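You operate a simulated robot arm through the tools that you are given. There is no shell and no other tool.

Carry out the task below with a simulated two-armed robot. There is one attempt and no reset: what you move stays moved.

JOB
Fill the purple cup to its lines, rinse the red brush in it and hang it in the DRY rack.
Fine: tank water, between the two lines; spout parked over the small white dish; the low table's racks; leave the other cups and brushes.

It is judged by the outcome, as a careful person would: the job done as asked, and still so three seconds after it is handed in. It fails if anything else is knocked over, pushed out of place, dropped, spilled or broken.

ROBOT AND FRAMES
Two 7-joint arms with fingered hands on one trunk that stands fixed in place. Base frame: the origin is at the foot of the trunk, x ahead of it, y to its left, z up. Units: mm, rad, N and s.
The left shoulder is at [54, 158, 1044], the right one opposite. With the tool pointing down near the work surface each hand reaches from about 100 to 800 mm from the base axis, measured 20 degrees to its own side. Payload 4 kg a hand.
The TCP of each hand is the grasp point between the finger pads, 30 mm short of the fingertips. In the tool frame z runs along the fingers and y along their closing line. The gripper opens to 104 mm; its body begins 35 mm behind the TCP. The gripper is a hand of 4 fingers: y runs from the thumb to the fingers, the wrist lies at [-15, -104, -178] in the tool frame, and closing takes about 1.5 s.
Orientation is that of the tool frame in the base frame, as a unit quaternion [w, x, y, z]. With the fingers straight down and the wrist toward the robot, the tool's x, y and z point along [0, 1, 0], [1, 0, 0] and [0, 0, -1] of the base frame.

CONTROLS
- The arms move only by the tool servo_tool. It takes "left_moves", "right_moves" or both (then of equal length, played together; a hand with none holds still); each is text: rows parted by semicolons, each of 6 numbers parted by spaces: the shift along the tool's x, y, z in mm, then the turn, a rotation vector about the tool's x, y, z in rad. In form: x y z rx ry rz; .... A call has 1 to 20 rows; each row shifts and turns the commanded pose from where the row before left it, along the tool's axes as they then stand. "left_claw" and "right_claw" are, for a hand that has rows, the finger opening in mm, from 0 to 104, set as the call begins (left out, the last holds). A row lasts 0.2 s, in which the tool goes at most 50 mm and 0.15 rad; a call with a longer step from one row to the next is refused whole, and so is a gripper value outside its range. Where a pose cannot be reached the arm comes as near as it can. A force on the tool above 40 N (or 10 N above the force at the start of the call, whichever is more), or a blocked arm, ends the call early, and 0.2 s more pass. The fingers move at their own pace (about 45 mm/s each) and stop on an object; they squeeze with about 32 N. The grip force told is the motor's: it shows also when the fingers shut on nothing. Time passes only in rows, and 0.2 s behind the last, so rows that do not move let the fingers close. It gives the time, the measured TCP pose, the force on the tool (base axes), the opening and the grip force at its end, in the units of the frame above (readings bear some noise), with the torque about the TCP (base axes, N m) and any sound that the robot's microphone picked up.
- Cameras (640 x 400 px; columns grow to the right, rows downward): "scene" is now at [126.5, -35.8, 1213.5]; the picture's right is [-0.42, -0.91, 0.01], its down [-0.55, 0.25, -0.80] and it looks along [0.72, -0.34, -0.60] (base axes); focal length 214 px, centre (320, 200). "left" rides on the left gripper at [-61, -92, -130] in its tool frame; the picture's right is [-0.81, -0.28, 0.52], its down [0.53, -0.71, 0.45] and it looks along [0.24, 0.64, 0.72] (tool axes); focal length 275 px, centre (320, 200). "right" rides on the right gripper at [61, -92, -130] in its tool frame; the picture's right is [-0.81, 0.28, -0.52], its down [-0.53, -0.71, 0.45] and it looks along [-0.24, 0.64, 0.72] (tool axes); focal length 275 px, centre (320, 200).
- capture(camera): a new picture of that camera. No time passes.
- lift_body(by): moves the trunk up (or, below 0, down) by that many mm; the arms and the scene camera ride with it, the base frame stays. It gives what a move gives, with no picture.
- grasp_type(shape, hand): the hand has 4 fingers and takes this shape, open, in about a second: jaw (thumb against the fingers, like two jaws); tri (thumb and two fingers); tip (a fingertip pinch); poke (one finger out to press); point (the index stretched); flat (the hand flat); cup (the hand cupped); fist (a fist). The gripper value then closes the fingers along that shape, each until it touches; the sizes above hold for jaw. It gives what a move gives, with no picture.
- turn_head(pan, tilt): turns the head with the scene camera to pan (to the left, within 1.396 rad either way) and tilt (down, from -0.506 to 1.204), counted from straight ahead of the robot. It gives what a move gives.
- point_at(camera, pixels): for up to 12 pixels [column, row] of the newest picture of that camera ("zoom" is the newest enlarged one), the place [x, y, z] in the base frame of the surface seen there, good to about 2 mm. No time passes.
- enlarge(camera, box): a new picture of the part [left, top, right, bottom] of that camera's present view, enlarged. No time passes.
- close_job(): hands the job in; it is judged then, once.

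Leave the grippers open and the arms clear of the work at the hand-in unless told otherwise.

The tools are called after "Call:" as name(argument=value, ...) on one line, values as JSON. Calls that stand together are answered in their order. servo_tool: Moves the arms, as the interface text tells. Its arguments: {"type":"object","properties":{"left_moves":{"type":"string"},"left_claw":{"type":"number"},"right_moves":{"type":"string"},"right_claw":{"type":"number"}},"required":[]} The other tools are called the same way: lift_body (by) moves the trunk up or down; grasp_type (shape, hand) gives the hand a shape; turn_head (pan, tilt) turns the head that bears the scene camera; capture (camera) takes a picture; point_at (camera, pixels) gives the place of the surface under pixels of a picture; enlarge (camera, box) takes an enlarged picture of a part of a camera's view; close_job () hands the job in.

At the start:

```text
time_s: 0.0
left_position: [522.3, 28.9, 1078.9]
left_orientation: [-0.001, 0.707, 0.707, -0.001]
left_contact_force: [0.4, -0.3, 0.2]
left_ft_torque: [0.02, -0.02, -0.02]
left_grip_width: 103.5
left_gripper_force: 0.1
left_shape: jaw
right_position: [404.1, -376.8, 1100.2]
right_orientation: [-0.001, 0.707, 0.708, -0.001]
right_contact_force: [0.4, 0.4, -0.9]
right_ft_torque: [0.0, 0.02, 0.03]
right_grip_width: 103.6
right_gripper_force: 0.1
right_shape: jaw
trunk travel left (down, up): [-250.0, 257.0]
head pan, tilt (commanded): [-0.433, 0.632]
```

scene: 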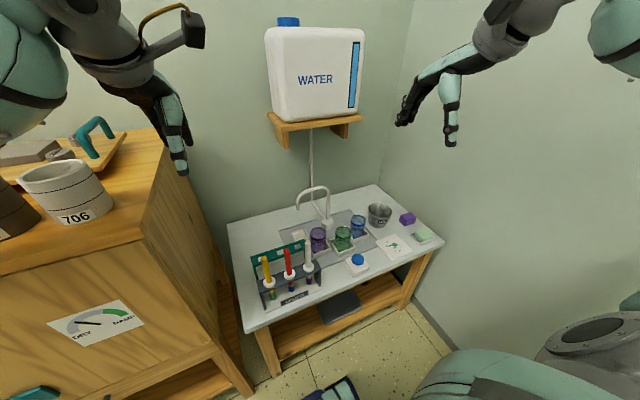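
right: 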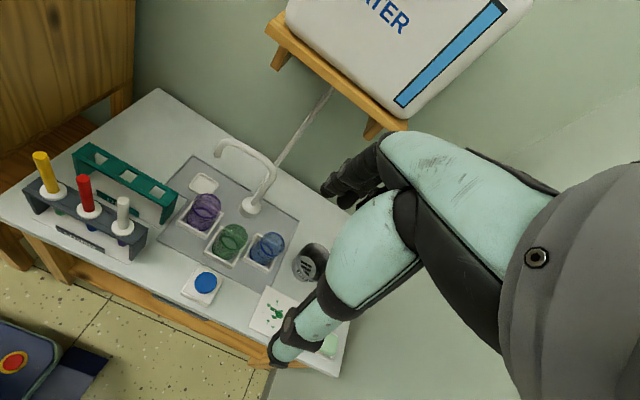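
left: 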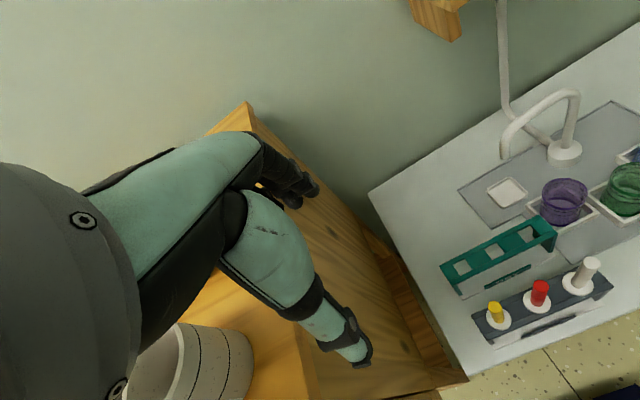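

I see a low table with a water tank on a shelf, a swan-neck spout, three cups, two racks and a blue button. I'll take closer pictures of the parts before moving.

Call:
enlarge(camera="scene", box=[220, 170, 460, 320])

Call:
enlarge(camera="right", box=[0, 80, 360, 380])

Call:
enlarge(camera="left", box=[400, 60, 640, 380])

```text
2.67 times, centred on (340, 245) of scene
```

zoom: 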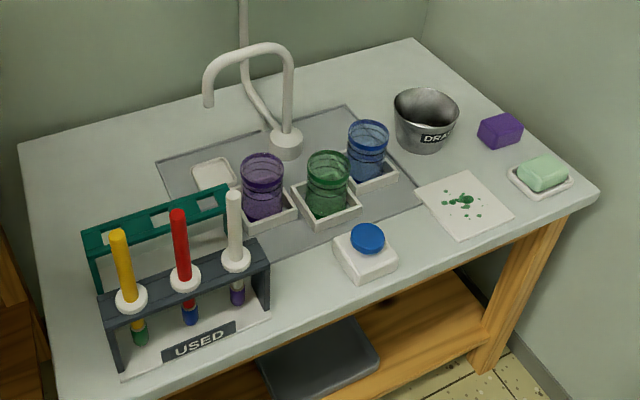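

```text
1.33 times, centred on (180, 230) of right
```

zoom: 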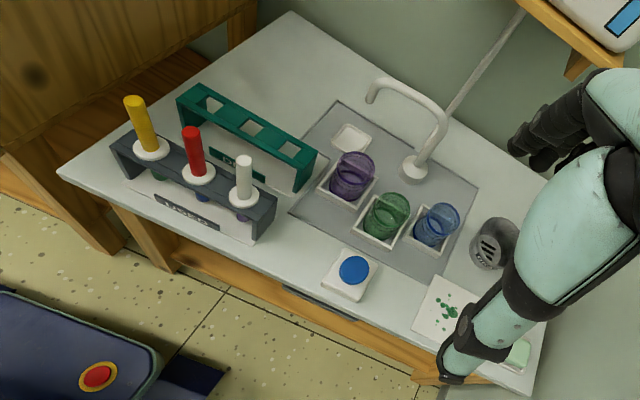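

```text
1.25 times, centred on (520, 220) of left
```

zoom: 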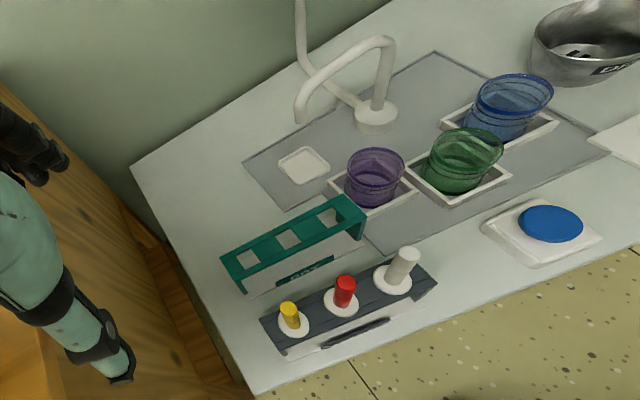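

Next I'll look closely at the gauge on the cabinet, the tank and the cups.

Call:
enlarge(camera="scene", box=[40, 290, 160, 360])

Call:
enlarge(camera="scene", box=[285, 175, 425, 265])

Call:
enlarge(camera="scene", box=[250, 10, 410, 150])

Call:
enlarge(camera="scene", box=[240, 230, 340, 310])

```text
5.33 times, centred on (100, 325) of scene
```

zoom: 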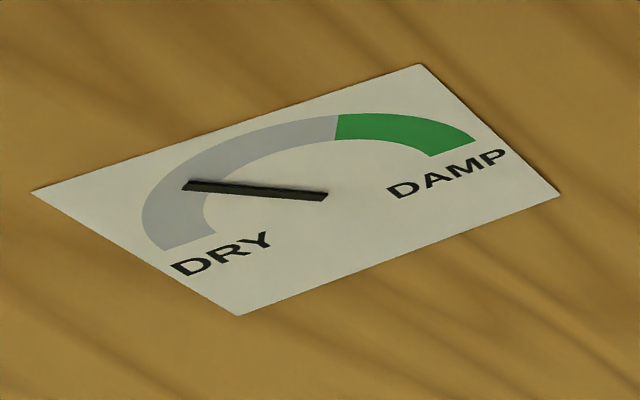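

```text
4.44 times, centred on (355, 220) of scene
```

zoom: 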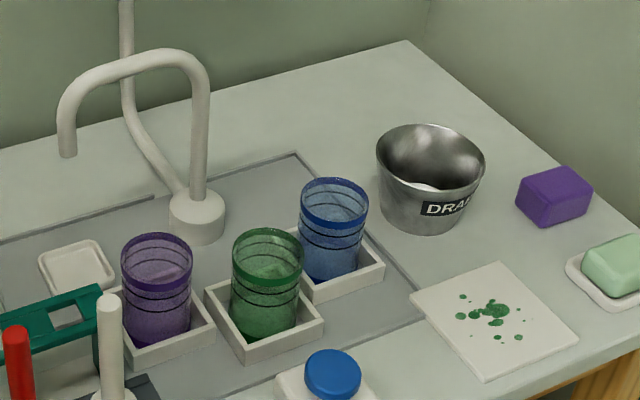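

```text
2.86 times, centred on (330, 80) of scene
```

zoom: 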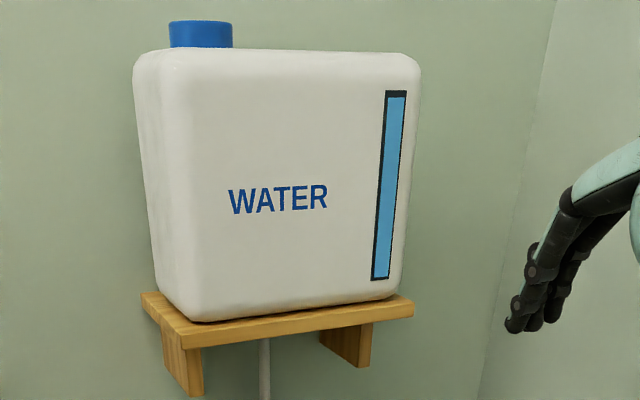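

```text
5.00 times, centred on (290, 270) of scene
```

zoom: 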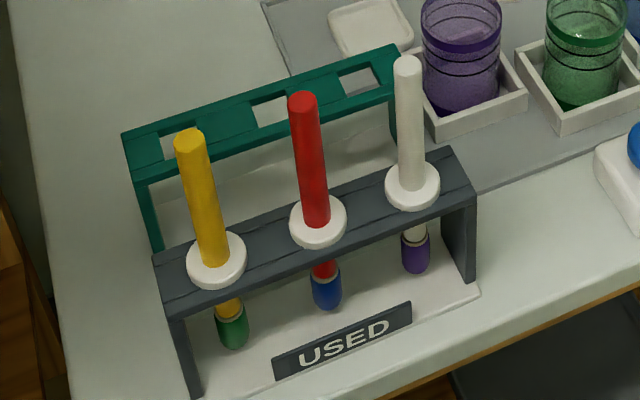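

I'll measure positions on the racks, brushes, cups, button and spout.

Call:
enlarge(camera="scene", box=[240, 230, 340, 310])

Call:
point_at(camera="zoom", pixels=[[188, 133], [302, 97], [406, 62], [216, 283], [318, 243], [413, 204], [128, 140], [392, 50], [160, 265], [470, 190], [230, 345], [325, 300]])

Call:
point_at(camera="scene", pixels=[[358, 259], [358, 266], [372, 268], [301, 234], [318, 250], [343, 250], [300, 206], [328, 226], [328, 190], [240, 230], [350, 190], [430, 245]])

```text
5.00 times, centred on (290, 270) of scene
```

zoom: 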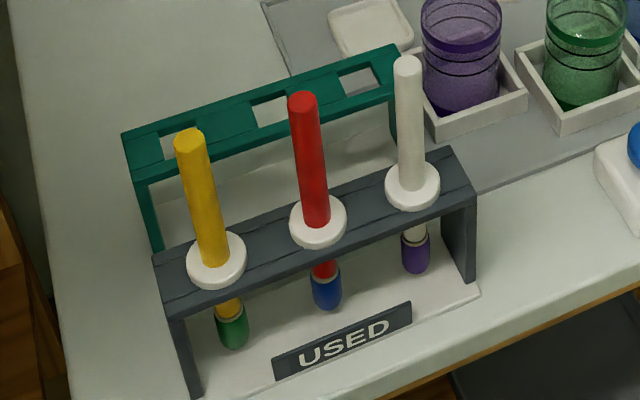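

```text
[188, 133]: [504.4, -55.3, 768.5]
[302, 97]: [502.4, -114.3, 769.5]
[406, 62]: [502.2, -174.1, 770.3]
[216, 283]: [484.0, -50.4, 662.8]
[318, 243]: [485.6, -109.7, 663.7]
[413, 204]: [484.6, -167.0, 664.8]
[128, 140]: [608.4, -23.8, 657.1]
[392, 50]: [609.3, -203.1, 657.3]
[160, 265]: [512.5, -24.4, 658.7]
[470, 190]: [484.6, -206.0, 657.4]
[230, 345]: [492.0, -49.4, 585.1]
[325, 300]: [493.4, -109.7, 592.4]
```

```text
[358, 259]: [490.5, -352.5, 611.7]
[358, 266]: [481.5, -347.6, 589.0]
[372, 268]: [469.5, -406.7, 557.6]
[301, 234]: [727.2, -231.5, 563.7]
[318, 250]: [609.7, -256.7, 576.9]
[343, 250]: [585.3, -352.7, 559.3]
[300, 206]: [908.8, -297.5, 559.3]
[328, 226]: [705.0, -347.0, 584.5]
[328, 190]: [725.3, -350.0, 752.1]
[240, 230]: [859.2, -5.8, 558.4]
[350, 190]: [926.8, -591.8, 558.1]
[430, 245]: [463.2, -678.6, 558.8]
```

The table top is at z≈558 and the rack tops at z≈658. Now I'll measure the cups, trays, spout tip and dish.

Call:
enlarge(camera="scene", box=[285, 180, 385, 260])

Call:
point_at(camera="zoom", pixels=[[166, 170], [130, 180], [205, 180], [168, 190], [168, 240], [90, 240], [90, 195], [240, 200], [70, 95], [165, 300], [290, 165], [150, 220]])

Call:
enlarge(camera="right", box=[140, 120, 300, 300])

```text
5.00 times, centred on (335, 220) of scene
```

zoom: 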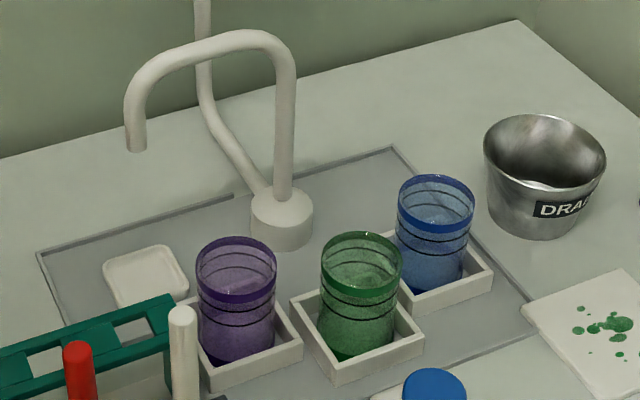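

```text
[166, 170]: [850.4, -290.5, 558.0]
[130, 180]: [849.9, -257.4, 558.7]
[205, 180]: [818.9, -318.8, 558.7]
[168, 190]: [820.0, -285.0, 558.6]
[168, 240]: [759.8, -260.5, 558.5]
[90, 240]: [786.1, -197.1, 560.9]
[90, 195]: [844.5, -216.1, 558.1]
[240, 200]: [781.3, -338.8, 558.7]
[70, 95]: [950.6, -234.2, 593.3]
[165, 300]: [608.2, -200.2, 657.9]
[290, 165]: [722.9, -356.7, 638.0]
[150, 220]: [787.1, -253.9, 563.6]
```

```text
2.22 times, centred on (220, 210) of right
```

zoom: 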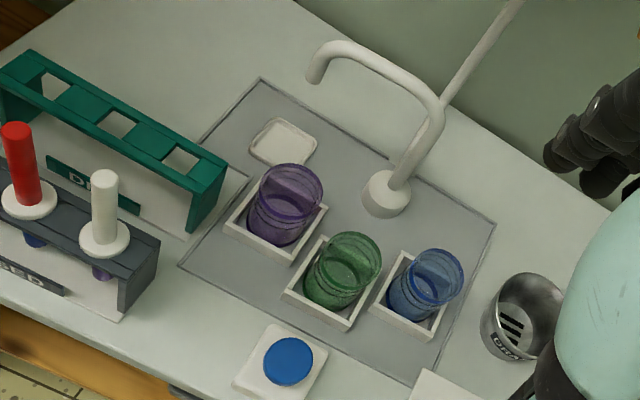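

The newest zoom is from the right hand camera, with the cups seen from above. I'll measure the spout tip, dish, cup rims and trays.

Call:
point_at(camera="zoom", pixels=[[313, 80], [316, 65], [430, 105], [385, 195], [283, 142], [286, 120], [258, 148], [312, 150], [225, 222], [290, 263], [327, 208], [262, 175]])

Call:
point_at(camera="zoom", pixels=[[290, 163], [322, 190], [290, 203], [258, 190], [285, 292], [348, 328], [318, 237], [380, 315], [438, 340], [402, 252], [288, 362], [232, 385]])

Call:
point_at(camera="zoom", pixels=[[0, 70], [35, 50], [228, 165], [195, 192], [55, 85], [118, 125], [182, 160], [262, 78], [180, 267], [408, 385], [495, 222], [290, 228]])

```text
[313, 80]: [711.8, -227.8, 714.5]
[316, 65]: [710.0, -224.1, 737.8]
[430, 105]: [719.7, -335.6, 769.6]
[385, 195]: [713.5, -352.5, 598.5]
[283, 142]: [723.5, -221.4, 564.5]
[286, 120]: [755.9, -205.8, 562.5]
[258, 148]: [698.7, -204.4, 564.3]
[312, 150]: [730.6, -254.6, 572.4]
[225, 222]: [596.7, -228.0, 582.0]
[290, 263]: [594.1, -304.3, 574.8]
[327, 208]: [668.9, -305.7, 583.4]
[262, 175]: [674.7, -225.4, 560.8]
```

```text
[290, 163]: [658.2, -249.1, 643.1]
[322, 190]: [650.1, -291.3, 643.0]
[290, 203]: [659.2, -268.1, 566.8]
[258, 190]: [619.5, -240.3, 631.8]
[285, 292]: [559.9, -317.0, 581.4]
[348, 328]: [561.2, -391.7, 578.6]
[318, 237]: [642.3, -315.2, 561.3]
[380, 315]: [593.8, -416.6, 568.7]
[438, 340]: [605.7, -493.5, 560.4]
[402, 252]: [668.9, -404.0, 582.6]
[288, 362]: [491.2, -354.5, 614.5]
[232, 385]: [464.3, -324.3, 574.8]
```

```text
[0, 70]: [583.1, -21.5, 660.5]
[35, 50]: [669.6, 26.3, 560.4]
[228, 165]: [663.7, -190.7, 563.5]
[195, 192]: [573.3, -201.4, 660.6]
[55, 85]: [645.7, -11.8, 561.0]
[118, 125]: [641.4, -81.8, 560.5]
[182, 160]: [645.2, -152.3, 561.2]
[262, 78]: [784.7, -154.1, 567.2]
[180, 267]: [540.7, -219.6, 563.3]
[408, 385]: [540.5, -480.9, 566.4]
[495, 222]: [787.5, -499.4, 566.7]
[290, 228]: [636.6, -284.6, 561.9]
```

The spout tip is at about (712,−228,714), swinging about (713,−352). The dish is near (727,−230), the purple cup near (633,−267) and the button near (490,−353,612). I'll look closer at the right hand to judge finger size, and at the purple cup's lines.

Call:
enlarge(camera="scene", box=[380, 0, 540, 150])

Call:
enlarge(camera="scene", box=[305, 222, 345, 254])

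Call:
enlarge(camera="left", box=[520, 150, 620, 250])

```text
2.67 times, centred on (460, 75) of scene
```

zoom: 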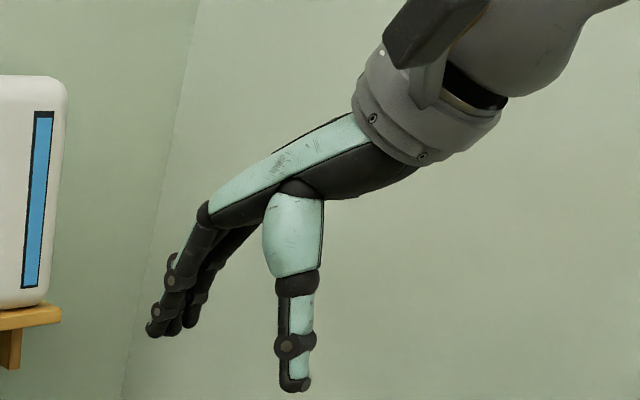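

```text
12.50 times, centred on (325, 238) of scene
```

zoom: 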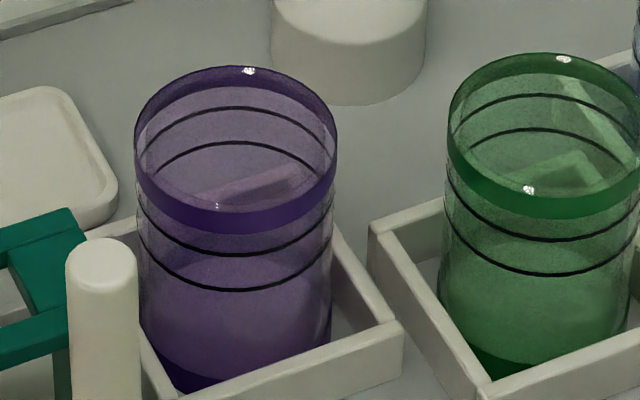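

```text
4.00 times, centred on (570, 200) of left
```

zoom: 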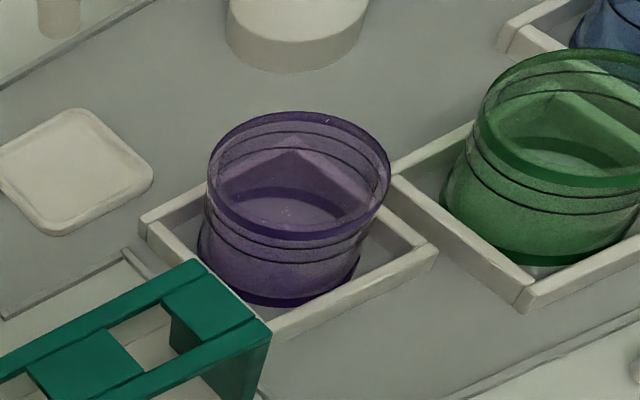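

The purple cup is empty, with a purple rim band and two thin dark lines. I'll measure the line heights, and the tank shelf for clearance.

Call:
enlarge(camera="scene", box=[305, 222, 345, 254])

Call:
point_at(camera="zoom", pixels=[[237, 68], [235, 232], [137, 150], [336, 150], [232, 253], [233, 290], [160, 237], [160, 270], [205, 392], [238, 107], [238, 143], [235, 212]])

Call:
point_at(camera="scene", pixels=[[268, 115], [362, 118], [285, 147], [350, 133], [270, 60], [362, 60], [313, 150], [311, 180], [298, 195], [327, 190], [297, 209], [312, 187]])

```text
12.50 times, centred on (325, 238) of scene
```

zoom: 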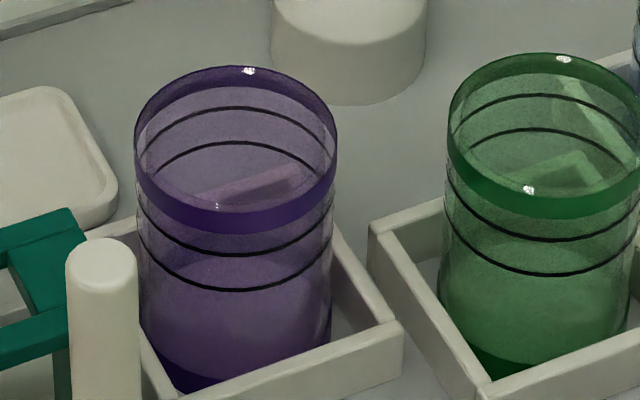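

```text
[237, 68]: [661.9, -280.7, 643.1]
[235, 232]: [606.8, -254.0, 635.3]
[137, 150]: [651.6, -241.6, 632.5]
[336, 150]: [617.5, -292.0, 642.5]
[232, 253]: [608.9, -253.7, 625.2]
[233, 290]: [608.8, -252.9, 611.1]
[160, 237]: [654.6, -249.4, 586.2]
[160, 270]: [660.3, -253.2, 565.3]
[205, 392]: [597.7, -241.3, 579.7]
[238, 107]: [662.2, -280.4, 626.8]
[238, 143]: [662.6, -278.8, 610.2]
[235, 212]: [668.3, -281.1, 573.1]
```

```text
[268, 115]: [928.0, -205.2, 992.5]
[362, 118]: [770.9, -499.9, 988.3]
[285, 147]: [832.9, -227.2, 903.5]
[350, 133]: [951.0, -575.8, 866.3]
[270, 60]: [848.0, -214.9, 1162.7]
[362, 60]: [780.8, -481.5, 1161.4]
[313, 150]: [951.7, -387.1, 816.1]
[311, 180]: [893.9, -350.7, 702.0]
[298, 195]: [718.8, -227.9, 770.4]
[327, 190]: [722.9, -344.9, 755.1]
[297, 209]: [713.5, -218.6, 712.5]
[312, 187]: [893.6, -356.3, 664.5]
```

The lines are at z≈611 and z≈626, so I aim for a water level of about 618. To plan clearance under the tank shelf, I'll measure the hand's own shape relative to its TCP.

Call:
enlarge(camera="scene", box=[380, 0, 540, 150])

Call:
point_at(camera="zoom", pixels=[[152, 330], [172, 285], [205, 215], [175, 260], [280, 160], [345, 130], [295, 385], [290, 345], [293, 210], [300, 270], [380, 130], [190, 322]])

Call:
enlarge(camera="scene", box=[255, 90, 385, 170])

Call:
point_at(camera="zoom", pixels=[[70, 125], [100, 170], [160, 270], [130, 280], [105, 225], [450, 215], [470, 190], [530, 160], [535, 130], [300, 165], [400, 145], [165, 215]])

```text
2.67 times, centred on (460, 75) of scene
```

zoom: 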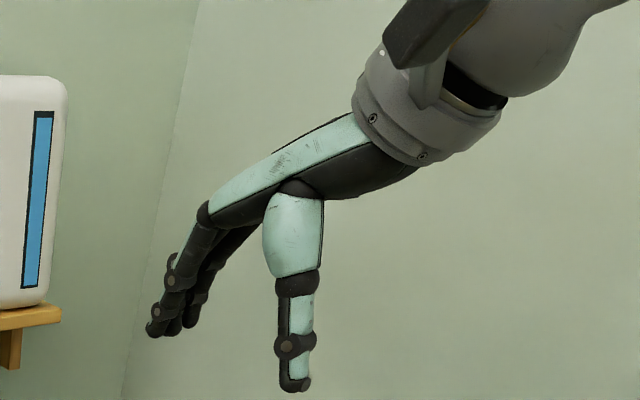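

```text
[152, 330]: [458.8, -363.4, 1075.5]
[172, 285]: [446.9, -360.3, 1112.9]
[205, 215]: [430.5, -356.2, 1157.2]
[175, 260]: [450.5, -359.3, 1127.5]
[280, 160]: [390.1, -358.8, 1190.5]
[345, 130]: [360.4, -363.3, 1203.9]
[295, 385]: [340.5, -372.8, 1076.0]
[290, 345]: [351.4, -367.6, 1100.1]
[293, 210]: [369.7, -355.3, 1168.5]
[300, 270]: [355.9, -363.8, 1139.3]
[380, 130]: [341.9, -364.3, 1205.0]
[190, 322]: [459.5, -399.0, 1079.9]
```

```text
4.92 times, centred on (320, 130) of scene
```

zoom: 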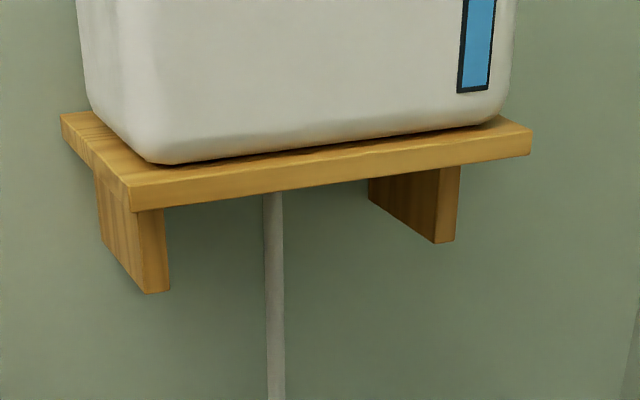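

```text
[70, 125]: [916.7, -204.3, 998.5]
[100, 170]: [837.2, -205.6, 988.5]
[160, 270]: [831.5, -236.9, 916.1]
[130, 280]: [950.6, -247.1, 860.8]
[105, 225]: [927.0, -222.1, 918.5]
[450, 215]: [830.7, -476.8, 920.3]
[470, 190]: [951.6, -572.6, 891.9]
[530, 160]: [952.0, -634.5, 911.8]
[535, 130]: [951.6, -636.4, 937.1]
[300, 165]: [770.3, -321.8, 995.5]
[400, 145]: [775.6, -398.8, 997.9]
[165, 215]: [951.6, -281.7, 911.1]
```

The hand is about 45 mm wide and its fingers flare to about +60 mm in x. The shelf front is at x≈770, z≥975, so I can pass under it at TCP z≈850. I'll move the right hand to (560,−275,850) first.

Call:
servo_tool(right_moves="10.2 15.6 25 0 0 0; 10.2 15.6 25 0 0 0; 10.2 15.6 25 0 0 0; 10.2 15.6 25 0 0 0; 10.2 15.6 25 0 0 0; 10.2 15.6 25 0 0 0; 10.2 15.6 25 0 0 0; 10.2 15.6 25 0 0 0; 10.2 15.6 25 0 0 0; 10.2 15.6 25 0 0 0", right_claw=80)

Call:
capture(camera="scene")

Call:
capture(camera="right")

```text
time_s: 2.2
left_position: [510.9, 29.1, 1084.2]
left_orientation: [0.003, 0.707, 0.708, 0.005]
left_contact_force: [0.9, 0.8, 0.4]
left_ft_torque: [0.02, 0.01, 0.01]
left_grip_width: 104.2
left_gripper_force: 0.1
left_shape: jaw
right_position: [551.7, -274.2, 855.4]
right_orientation: [0.004, 0.707, 0.708, 0.004]
right_contact_force: [-0.5, 0.8, 0.5]
right_ft_torque: [0.05, 0.06, -0.01]
right_grip_width: 80.0
right_gripper_force: 0.1
right_shape: jaw
trunk travel left (down, up): [-250.0, 257.0]
head pan, tilt (commanded): [-0.433, 0.632]
```

```text
taken
```

scene: 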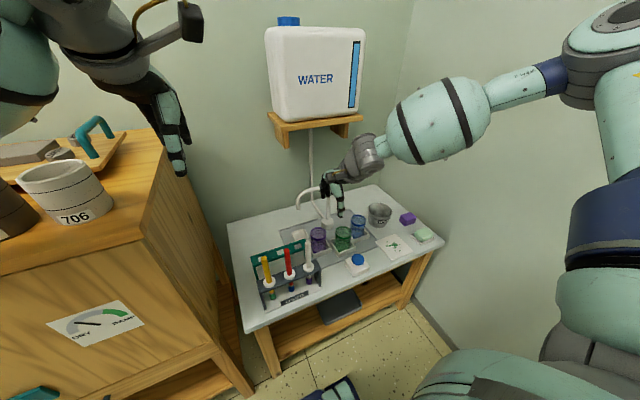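

```text
taken
```

right: 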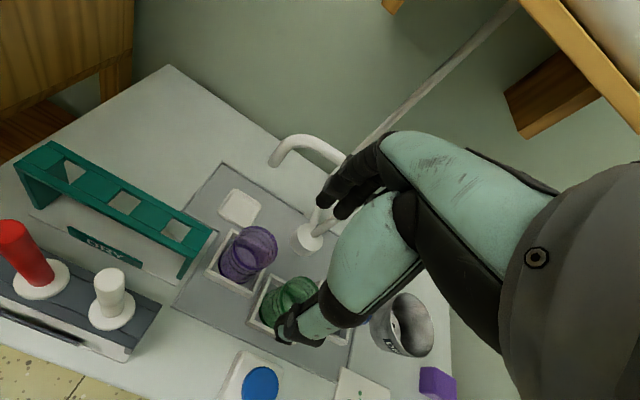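

Both measured poses are off by about 10 mm: the left hand shifted too, though it had no rows. I'll wait one still call to see whether they settle.

Call:
servo_tool(right_moves="0 0 0 0 0 0; 0 0 0 0 0 0; 0 0 0 0 0 0")

Call:
capture(camera="right")

Call:
point_at(camera="right", pixels=[[290, 137], [271, 158], [274, 166], [320, 142], [310, 245], [237, 205], [249, 230], [110, 272], [15, 225], [262, 385], [120, 197], [185, 240]])

```text
time_s: 3.0
left_position: [509.3, 30.0, 1085.8]
left_orientation: [0.004, 0.706, 0.708, 0.004]
left_contact_force: [0.0, 0.7, -0.3]
left_ft_torque: [0.0, 0.0, 0.01]
left_grip_width: 103.7
left_gripper_force: 0.1
left_shape: jaw
right_position: [549.9, -274.4, 856.8]
right_orientation: [0.005, 0.707, 0.707, 0.005]
right_contact_force: [-0.2, 0.2, 0.0]
right_ft_torque: [0.0, 0.02, 0.03]
right_grip_width: 80.1
right_gripper_force: 0.1
right_shape: jaw
trunk travel left (down, up): [-250.0, 257.0]
head pan, tilt (commanded): [-0.433, 0.632]
```

```text
taken
```

right: 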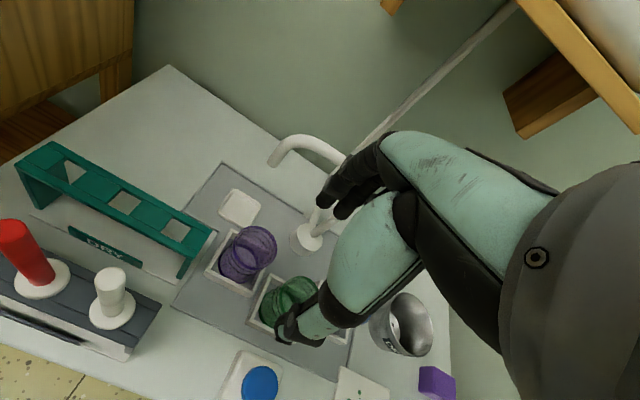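

```text
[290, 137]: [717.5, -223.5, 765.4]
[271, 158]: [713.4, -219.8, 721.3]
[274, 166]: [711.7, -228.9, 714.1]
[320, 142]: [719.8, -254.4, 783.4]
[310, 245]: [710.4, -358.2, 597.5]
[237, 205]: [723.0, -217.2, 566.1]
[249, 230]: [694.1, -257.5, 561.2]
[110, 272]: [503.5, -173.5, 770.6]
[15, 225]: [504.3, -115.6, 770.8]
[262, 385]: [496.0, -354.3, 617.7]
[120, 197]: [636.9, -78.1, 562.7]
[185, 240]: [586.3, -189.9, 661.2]
```

Trunk lean explains it: a small backward pitch of about 0.012 rad that moves both hands. The cameras still agree with the earlier positions, so I'll correct from measured poses. Next I move forward over the spout at z≈850 and look.

Call:
servo_tool(right_moves="0 29 1 0 0 0; 0 29 1 0 0 0; 0 29 1 0 0 0; 0 29 1 0 0 0; 0 29 1 0 0 0; 0 29 1 0 0 0; 0 0 0 0 0 0")

Call:
capture(camera="scene")

Call:
enlarge(camera="scene", box=[250, 120, 410, 240])

Call:
capture(camera="right")

```text
time_s: 4.6
left_position: [509.6, 29.9, 1085.9]
left_orientation: [0.005, 0.707, 0.708, 0.005]
left_contact_force: [0.2, 0.3, 0.5]
left_ft_torque: [-0.02, 0.02, 0.02]
left_grip_width: 104.0
left_gripper_force: 0.1
left_shape: jaw
right_position: [711.2, -279.4, 858.4]
right_orientation: [0.004, 0.706, 0.708, 0.005]
right_contact_force: [0.2, 0.3, -0.4]
right_ft_torque: [-0.03, 0.03, 0.01]
right_grip_width: 80.3
right_gripper_force: 0.0
right_shape: jaw
right hand out of reach, approached as far as the arm can: row 6
trunk travel left (down, up): [-250.0, 257.0]
head pan, tilt (commanded): [-0.433, 0.632]
```

```text
taken
```

scene: 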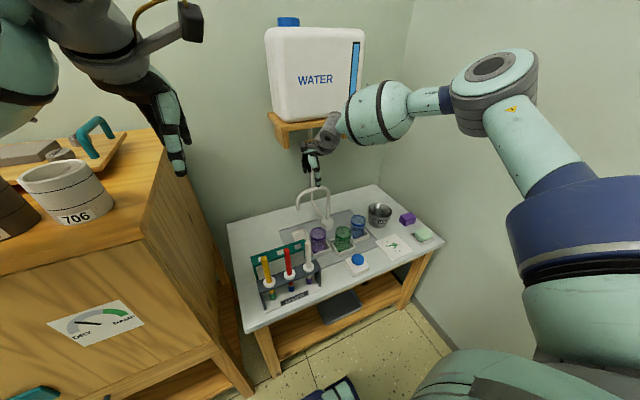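

```text
3.33 times, centred on (330, 180) of scene
```

zoom: 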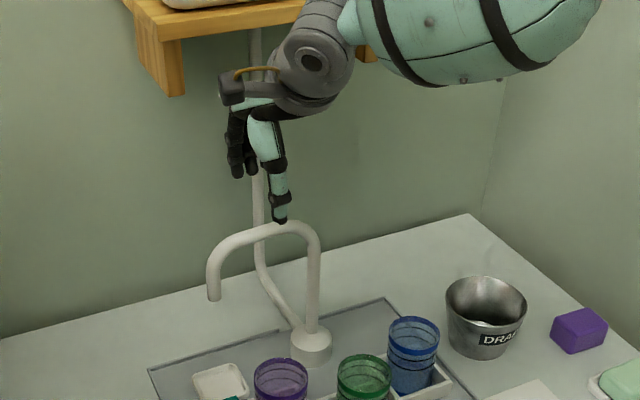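

```text
taken
```

right: 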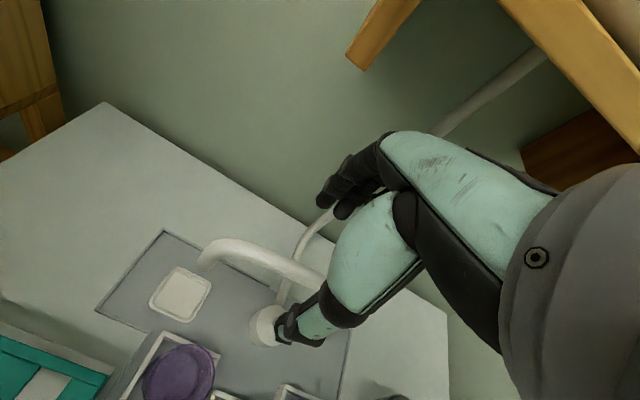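

The reach limit showed in row 6 at x≈711, z≈858. Before descending I'll measure where the spout arm lies relative to the open fingers.

Call:
point_at(camera="right", pixels=[[215, 243], [203, 262], [240, 243], [275, 260], [305, 272], [225, 255], [260, 268], [295, 283], [180, 293], [268, 325], [165, 280], [200, 275]])

Call:
enlarge(camera="right", box=[140, 220, 340, 360])

```text
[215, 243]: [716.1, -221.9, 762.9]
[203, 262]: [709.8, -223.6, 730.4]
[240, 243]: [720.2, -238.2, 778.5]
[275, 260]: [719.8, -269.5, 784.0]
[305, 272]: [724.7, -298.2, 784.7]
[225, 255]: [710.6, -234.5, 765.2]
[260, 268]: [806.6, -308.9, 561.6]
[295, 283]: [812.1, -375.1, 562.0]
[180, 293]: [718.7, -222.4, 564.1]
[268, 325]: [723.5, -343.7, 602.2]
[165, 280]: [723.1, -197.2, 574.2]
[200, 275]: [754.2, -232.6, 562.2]
```

```text
2.86 times, centred on (240, 290) of right
```

zoom: 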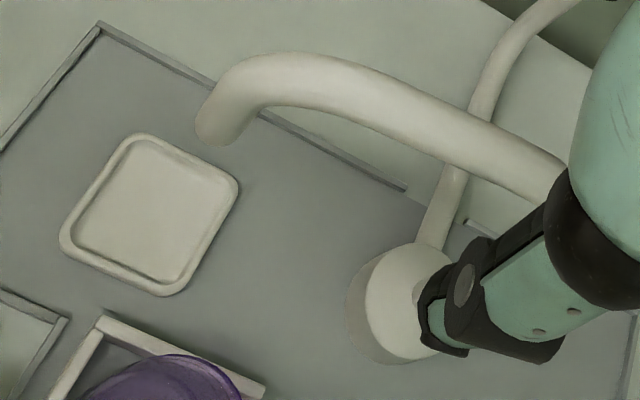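

I'll measure the dish corners in this zoom to know its exact centre, and the tube ends.

Call:
point_at(camera="zoom", pixels=[[66, 240], [142, 138], [234, 183], [165, 290], [150, 213], [320, 75], [440, 130], [200, 125], [215, 140], [380, 290], [480, 155], [400, 245]])

```text
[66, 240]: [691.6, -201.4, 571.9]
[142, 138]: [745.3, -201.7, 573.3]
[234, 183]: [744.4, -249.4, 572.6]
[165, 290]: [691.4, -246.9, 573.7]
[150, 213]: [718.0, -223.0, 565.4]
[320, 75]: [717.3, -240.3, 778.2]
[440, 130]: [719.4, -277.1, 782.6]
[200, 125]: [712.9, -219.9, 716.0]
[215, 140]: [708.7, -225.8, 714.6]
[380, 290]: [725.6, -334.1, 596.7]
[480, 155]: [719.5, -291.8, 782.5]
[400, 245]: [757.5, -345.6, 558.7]
```

The dish centre is (718,−225) and the spout tip sits right above it, so the pivot is near (718,−350) and the purple cup is 45° round. The tube (x≈719, z≈775) lies between my open fingers, so I'll descend to about z=773.

Call:
servo_tool(right_moves="0 0 17 0 0 0; 0 0 17 0 0 0; 0 0 17 0 0 0; 0 0 17 0 0 0; 0 0 15 0 0 0; 0 0 0 0 0 0")

Call:
enlarge(camera="scene", box=[250, 120, 410, 240])

Call:
capture(camera="right")

```text
time_s: 6.0
left_position: [509.9, 29.2, 1084.7]
left_orientation: [0.004, 0.706, 0.708, 0.004]
left_contact_force: [-0.3, -0.3, -1.5]
left_ft_torque: [-0.01, 0.06, 0.0]
left_grip_width: 103.9
left_gripper_force: 0.0
left_shape: jaw
right_position: [681.9, -294.1, 792.7]
right_orientation: [0.004, 0.706, 0.708, 0.004]
right_contact_force: [0.7, 1.0, 0.5]
right_ft_torque: [-0.01, -0.04, 0.02]
right_grip_width: 80.2
right_gripper_force: 0.0
right_shape: jaw
right hand out of reach, approached as far as the arm can: row 1, 2, 3, 4, 5
trunk travel left (down, up): [-250.0, 257.0]
head pan, tilt (commanded): [-0.433, 0.632]
```

```text
3.33 times, centred on (330, 180) of scene
```

zoom: 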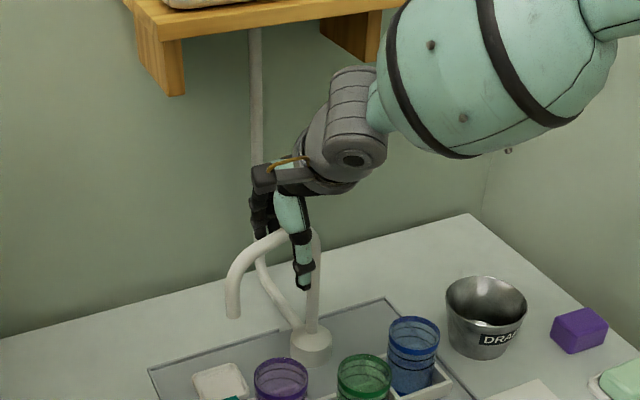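

```text
taken
```

right: 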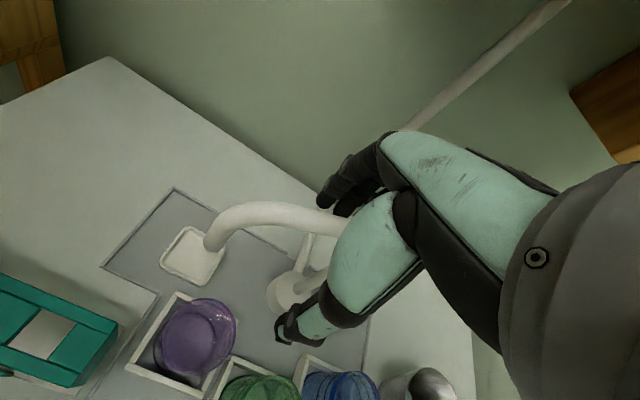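

The arm cannot reach here with the trunk this high: it clipped to (682,−294,793). I'll raise the hand back the way it came, clear of the tube, then back off before lowering the trunk.

Call:
servo_tool(right_moves="0 0 -15 0 0 0; 0 0 -17 0 0 0; 0 0 -17 0 0 0; 0 0 -17 0 0 0; 0 0 -17 0 0 0; 0 0 0 0 0 0")

```text
time_s: 7.4
left_position: [509.8, 29.6, 1084.9]
left_orientation: [0.004, 0.707, 0.707, 0.005]
left_contact_force: [-0.4, 0.2, -0.2]
left_ft_torque: [-0.03, 0.0, 0.02]
left_grip_width: 104.2
left_gripper_force: 0.0
left_shape: jaw
right_position: [679.0, -292.9, 876.6]
right_orientation: [0.004, 0.706, 0.708, 0.004]
right_contact_force: [-0.4, -0.1, 0.2]
right_ft_torque: [0.01, 0.01, 0.0]
right_grip_width: 80.1
right_gripper_force: 0.1
right_shape: jaw
trunk travel left (down, up): [-250.0, 257.0]
head pan, tilt (commanded): [-0.433, 0.632]
```

The hand is clear at (679,−293,877). Lowering the trunk also lowers the left hand, so I'll measure the cabinet and its things under the left hand first.

Call:
capture(camera="scene")

Call:
point_at(camera="scene", pixels=[[155, 132], [143, 240], [100, 200], [90, 150], [110, 125], [60, 168], [178, 168], [165, 110], [190, 25], [150, 60], [100, 25], [165, 180]])

Call:
capture(camera="left")

```text
taken
```

scene: 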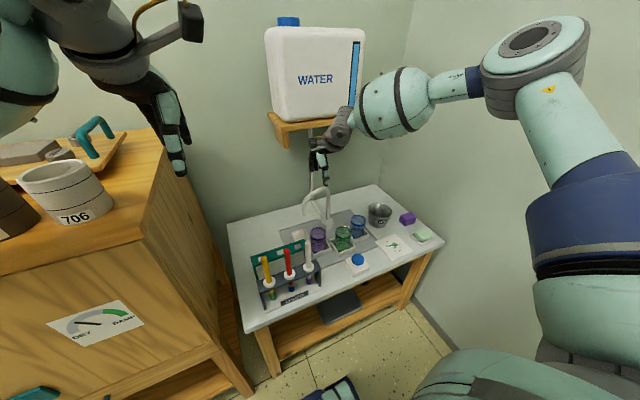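

```text
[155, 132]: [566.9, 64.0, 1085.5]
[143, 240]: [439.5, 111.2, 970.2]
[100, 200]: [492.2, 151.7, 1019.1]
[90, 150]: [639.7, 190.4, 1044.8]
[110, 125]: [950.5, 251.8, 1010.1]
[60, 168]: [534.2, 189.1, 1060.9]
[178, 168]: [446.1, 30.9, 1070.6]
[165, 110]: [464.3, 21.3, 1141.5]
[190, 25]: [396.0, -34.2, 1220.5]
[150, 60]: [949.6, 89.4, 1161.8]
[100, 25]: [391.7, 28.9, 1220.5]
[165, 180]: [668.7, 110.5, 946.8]
```

```text
taken
```

left: 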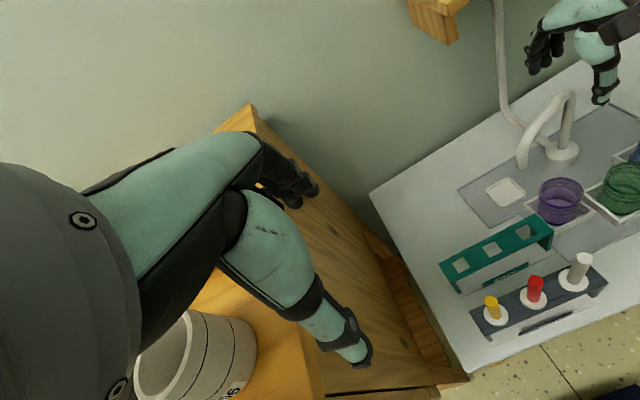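

The spout has swung partway toward the purple cup: my fingers were behind the tube as the arm pulled back. That is the way it needs to go. I'll zoom to see where its tip is now.

Call:
enlarge(camera="scene", box=[270, 170, 370, 250])

Call:
point_at(camera="zoom", pixels=[[218, 280], [222, 265], [250, 170], [300, 120], [345, 115], [365, 150], [260, 205], [240, 220], [370, 220], [235, 282], [280, 130], [325, 110]])

Call:
enlarge(camera="left", box=[470, 60, 640, 240])

```text
5.00 times, centred on (320, 210) of scene
```

zoom: 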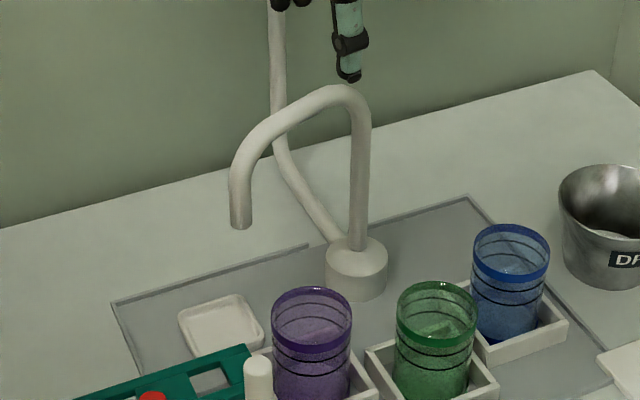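

```text
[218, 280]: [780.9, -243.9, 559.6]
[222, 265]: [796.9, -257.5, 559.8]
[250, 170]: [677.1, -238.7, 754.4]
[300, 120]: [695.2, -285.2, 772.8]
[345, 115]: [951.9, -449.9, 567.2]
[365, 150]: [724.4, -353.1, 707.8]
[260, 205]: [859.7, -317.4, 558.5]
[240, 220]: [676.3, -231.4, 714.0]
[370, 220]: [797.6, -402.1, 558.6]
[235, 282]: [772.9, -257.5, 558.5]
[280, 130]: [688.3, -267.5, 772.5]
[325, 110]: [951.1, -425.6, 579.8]
```

```text
2.22 times, centred on (555, 150) of left
```

zoom: 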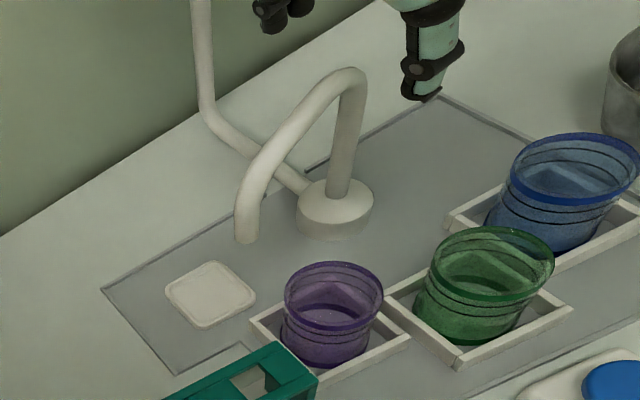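

The spout tip is now near (680,−233), about 18° round from the dish. Cabinet top z≈970 with its side at y≈110, and the left hand at y≈30 clears it. I'll pull the right hand back and up before lowering the trunk.

Call:
servo_tool(right_moves="0 -20 -20 0 0 0; 0 -20 -20 0 0 0; 0 -20 -20 0 0 0; 0 -20 -20 0 0 0; 0 -20 -20 0 0 0; 0 -20 -20 0 0 0; 0 0 0 0 0 0", left_moves="0 -8 0 0 0 0; 0 -8 0 0 0 0; 0 -8 0 0 0 0; 0 -8 0 0 0 0; 0 -8 0 0 0 0; 0 -8 0 0 0 0; 0 0 0 0 0 0")

Call:
lift_body(by=-60)

Call:
capture(camera="scene")

Call:
capture(camera="left")

```text
time_s: 9.0
left_position: [462.9, 29.5, 1084.4]
left_orientation: [0.004, 0.707, 0.707, 0.005]
left_contact_force: [0.3, 0.6, 0.6]
left_ft_torque: [-0.01, 0.04, 0.01]
left_grip_width: 103.9
left_gripper_force: 0.1
left_shape: jaw
right_position: [558.3, -291.6, 993.5]
right_orientation: [0.004, 0.706, 0.708, 0.004]
right_contact_force: [0.0, 0.1, 0.6]
right_ft_torque: [-0.02, 0.02, -0.01]
right_grip_width: 80.3
right_gripper_force: 0.0
right_shape: jaw
trunk travel left (down, up): [-250.0, 257.0]
head pan, tilt (commanded): [-0.433, 0.632]
```

```text
time_s: 10.0
left_position: [462.4, 29.4, 1024.5]
left_orientation: [0.005, 0.706, 0.708, 0.004]
left_contact_force: [0.1, -0.3, 0.5]
left_ft_torque: [0.01, 0.03, 0.01]
left_grip_width: 103.9
left_gripper_force: 0.1
left_shape: jaw
right_position: [558.6, -290.9, 934.5]
right_orientation: [0.005, 0.706, 0.708, 0.003]
right_contact_force: [-0.3, 0.3, 0.4]
right_ft_torque: [0.01, -0.01, 0.01]
right_grip_width: 80.1
right_gripper_force: 0.1
right_shape: jaw
trunk travel left (down, up): [-190.0, 317.0]
head pan, tilt (commanded): [-0.433, 0.632]
```

```text
taken
```

scene: 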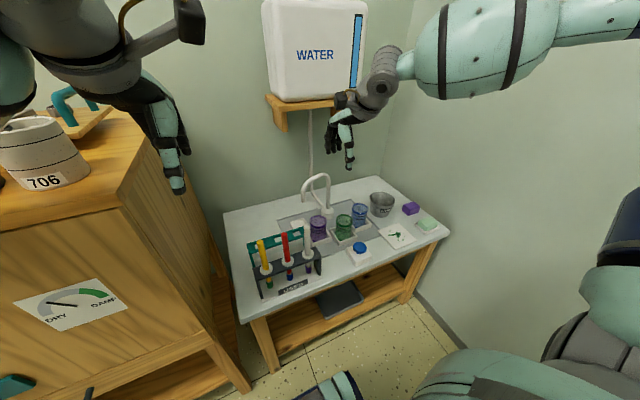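

```text
taken
```

left: 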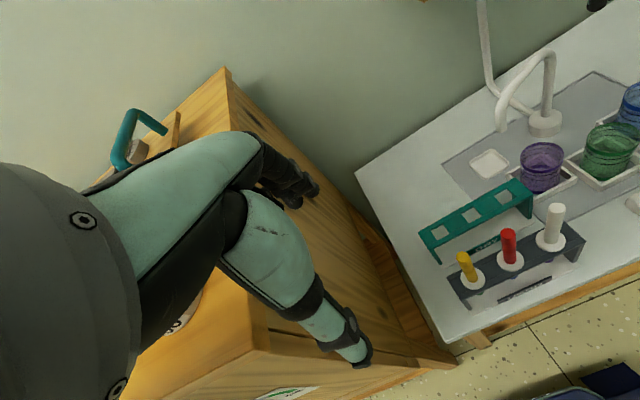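

I'll check the gap between the left hand and the cabinet before lowering further.

Call:
point_at(camera="left", pixels=[[226, 72], [243, 280], [250, 300], [440, 350], [360, 355], [300, 195], [330, 300], [185, 310], [135, 120], [330, 390], [245, 120], [270, 345]])

Call:
enlarge(camera="scene", box=[0, 0, 240, 260])

```text
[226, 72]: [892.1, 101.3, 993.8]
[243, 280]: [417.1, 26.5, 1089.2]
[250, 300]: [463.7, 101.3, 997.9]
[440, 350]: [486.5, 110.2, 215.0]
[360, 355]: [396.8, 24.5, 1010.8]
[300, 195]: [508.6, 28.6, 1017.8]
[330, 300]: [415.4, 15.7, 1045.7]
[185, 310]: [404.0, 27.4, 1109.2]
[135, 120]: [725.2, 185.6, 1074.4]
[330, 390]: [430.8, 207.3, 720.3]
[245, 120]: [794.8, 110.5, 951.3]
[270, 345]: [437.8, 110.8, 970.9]
```

```text
1.54 times, centred on (120, 130) of scene
```

zoom: 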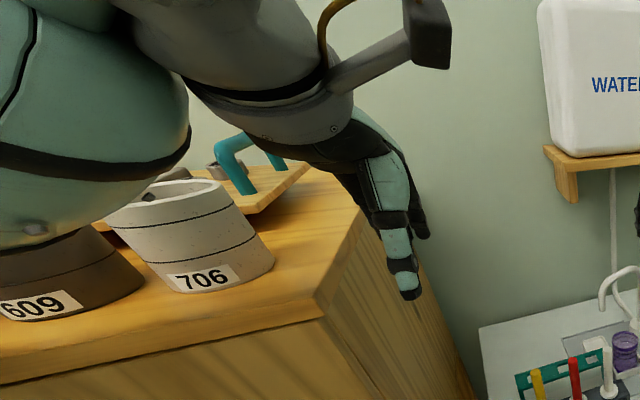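

The cabinet top is z≈998 with its edge at y≈101. I want to know where the left forearm (teal, at the left of the zoom) lies relative to the mugs.

Call:
point_at(camera="zoom", pixels=[[60, 200], [150, 130], [30, 240], [120, 180], [170, 90], [280, 110], [330, 130], [200, 210], [60, 300], [20, 150], [310, 80], [205, 300]])

```text
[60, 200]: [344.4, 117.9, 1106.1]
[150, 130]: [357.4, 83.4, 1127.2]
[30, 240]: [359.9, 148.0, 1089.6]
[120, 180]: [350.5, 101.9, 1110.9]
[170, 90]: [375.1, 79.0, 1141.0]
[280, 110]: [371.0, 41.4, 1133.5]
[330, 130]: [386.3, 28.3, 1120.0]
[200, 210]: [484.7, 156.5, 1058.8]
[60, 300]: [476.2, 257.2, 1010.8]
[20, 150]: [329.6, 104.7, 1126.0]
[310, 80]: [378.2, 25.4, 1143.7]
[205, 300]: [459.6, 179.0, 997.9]
```

The left forearm runs near x 345–450, z≈1060–1140, close to the cabinet edge. I'll draw the left hand back and up by (−80,−15,+60) before lowering further.

Call:
servo_tool(left_moves="-3 -16 -12 0 0 0; -3 -16 -12 0 0 0; -3 -16 -12 0 0 0; -3 -16 -12 0 0 0; -3 -16 -12 0 0 0; 0 0 0 0 0 0")

Call:
lift_body(by=-60)

Call:
capture(camera="scene")

```text
time_s: 11.4
left_position: [381.5, 15.1, 1083.4]
left_orientation: [0.004, 0.707, 0.707, 0.004]
left_contact_force: [0.4, 0.7, 0.2]
left_ft_torque: [0.0, 0.0, 0.03]
left_grip_width: 103.9
left_gripper_force: 0.0
left_shape: jaw
right_position: [559.1, -291.8, 933.2]
right_orientation: [0.003, 0.706, 0.708, 0.004]
right_contact_force: [0.7, 0.2, 0.4]
right_ft_torque: [0.01, 0.03, 0.03]
right_grip_width: 79.8
right_gripper_force: 0.2
right_shape: jaw
trunk travel left (down, up): [-190.0, 317.0]
head pan, tilt (commanded): [-0.433, 0.632]
```

```text
time_s: 12.4
left_position: [382.3, 15.6, 1023.8]
left_orientation: [0.004, 0.706, 0.708, 0.004]
left_contact_force: [-0.3, -0.5, -0.3]
left_ft_torque: [-0.01, 0.03, 0.0]
left_grip_width: 103.9
left_gripper_force: 0.1
left_shape: jaw
right_position: [558.1, -292.7, 873.4]
right_orientation: [0.005, 0.707, 0.708, 0.005]
right_contact_force: [-0.7, -1.2, 0.6]
right_ft_torque: [-0.02, 0.0, -0.01]
right_grip_width: 80.3
right_gripper_force: 0.1
right_shape: jaw
trunk travel left (down, up): [-130.0, 377.0]
head pan, tilt (commanded): [-0.433, 0.632]
```

```text
taken
```

scene: 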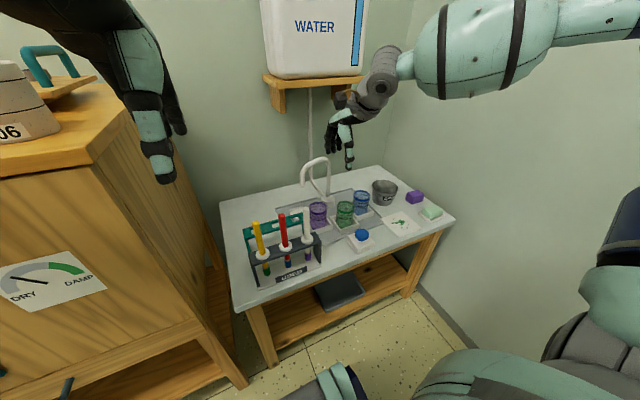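

The trunk is down 120 mm and the view is clear. I'll move the right hand over the spout arm at about (690,−269,850) and turn it 0.31 rad to line up with the arm's 108° direction.

Call:
servo_tool(right_moves="5 26.5 5 0 0 0; 5 26.5 5 0 0 0; 5 26.5 5 0 0 0; 5 26.5 5 0 0 0; 4 26 3 0 0 0; 0 0 0 0 0 -0.105; 0 0 0 0 0 -0.105; 0 0 0 0 0 -0.105; 0 0 0 0 0 0")

Call:
enlarge(camera="scene", box=[260, 90, 400, 230])

Call:
capture(camera="right")

```text
time_s: 14.4
left_position: [381.1, 15.5, 1023.7]
left_orientation: [0.004, 0.707, 0.707, 0.004]
left_contact_force: [-0.2, -1.0, -0.4]
left_ft_torque: [0.0, 0.04, -0.01]
left_grip_width: 104.1
left_gripper_force: 0.0
left_shape: jaw
right_position: [691.8, -267.3, 851.0]
right_orientation: [0.005, 0.586, 0.811, 0.003]
right_contact_force: [-0.4, 0.2, 0.1]
right_ft_torque: [0.0, 0.01, 0.03]
right_grip_width: 80.1
right_gripper_force: 0.1
right_shape: jaw
trunk travel left (down, up): [-130.0, 377.0]
head pan, tilt (commanded): [-0.433, 0.632]
```

```text
2.86 times, centred on (330, 160) of scene
```

zoom: 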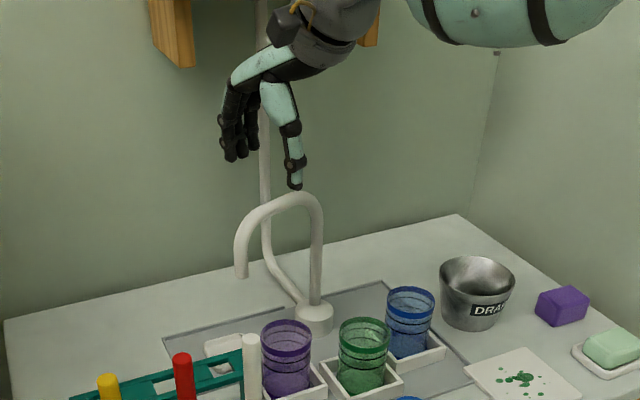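

```text
taken
```

right: 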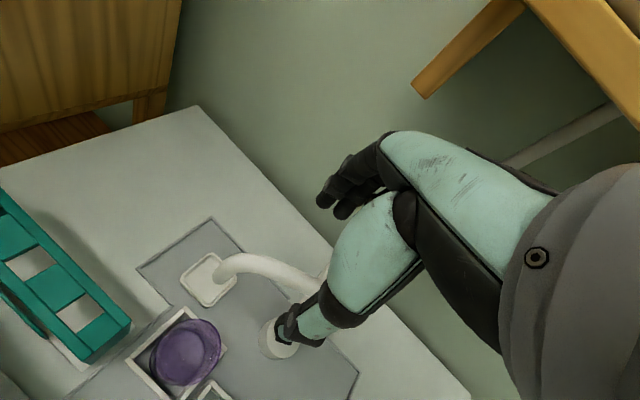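

I reached (692,−267,851). I'll measure the tube below the hand before descending.

Call:
point_at(camera="right", pixels=[[250, 257], [275, 265], [295, 278], [222, 275], [225, 282], [310, 290], [200, 345], [215, 330]])

```text
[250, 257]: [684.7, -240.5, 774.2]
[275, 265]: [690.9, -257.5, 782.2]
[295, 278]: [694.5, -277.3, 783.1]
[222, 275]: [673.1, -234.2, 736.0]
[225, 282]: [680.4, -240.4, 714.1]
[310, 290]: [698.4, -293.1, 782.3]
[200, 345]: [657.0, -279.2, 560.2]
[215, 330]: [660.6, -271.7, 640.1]
```

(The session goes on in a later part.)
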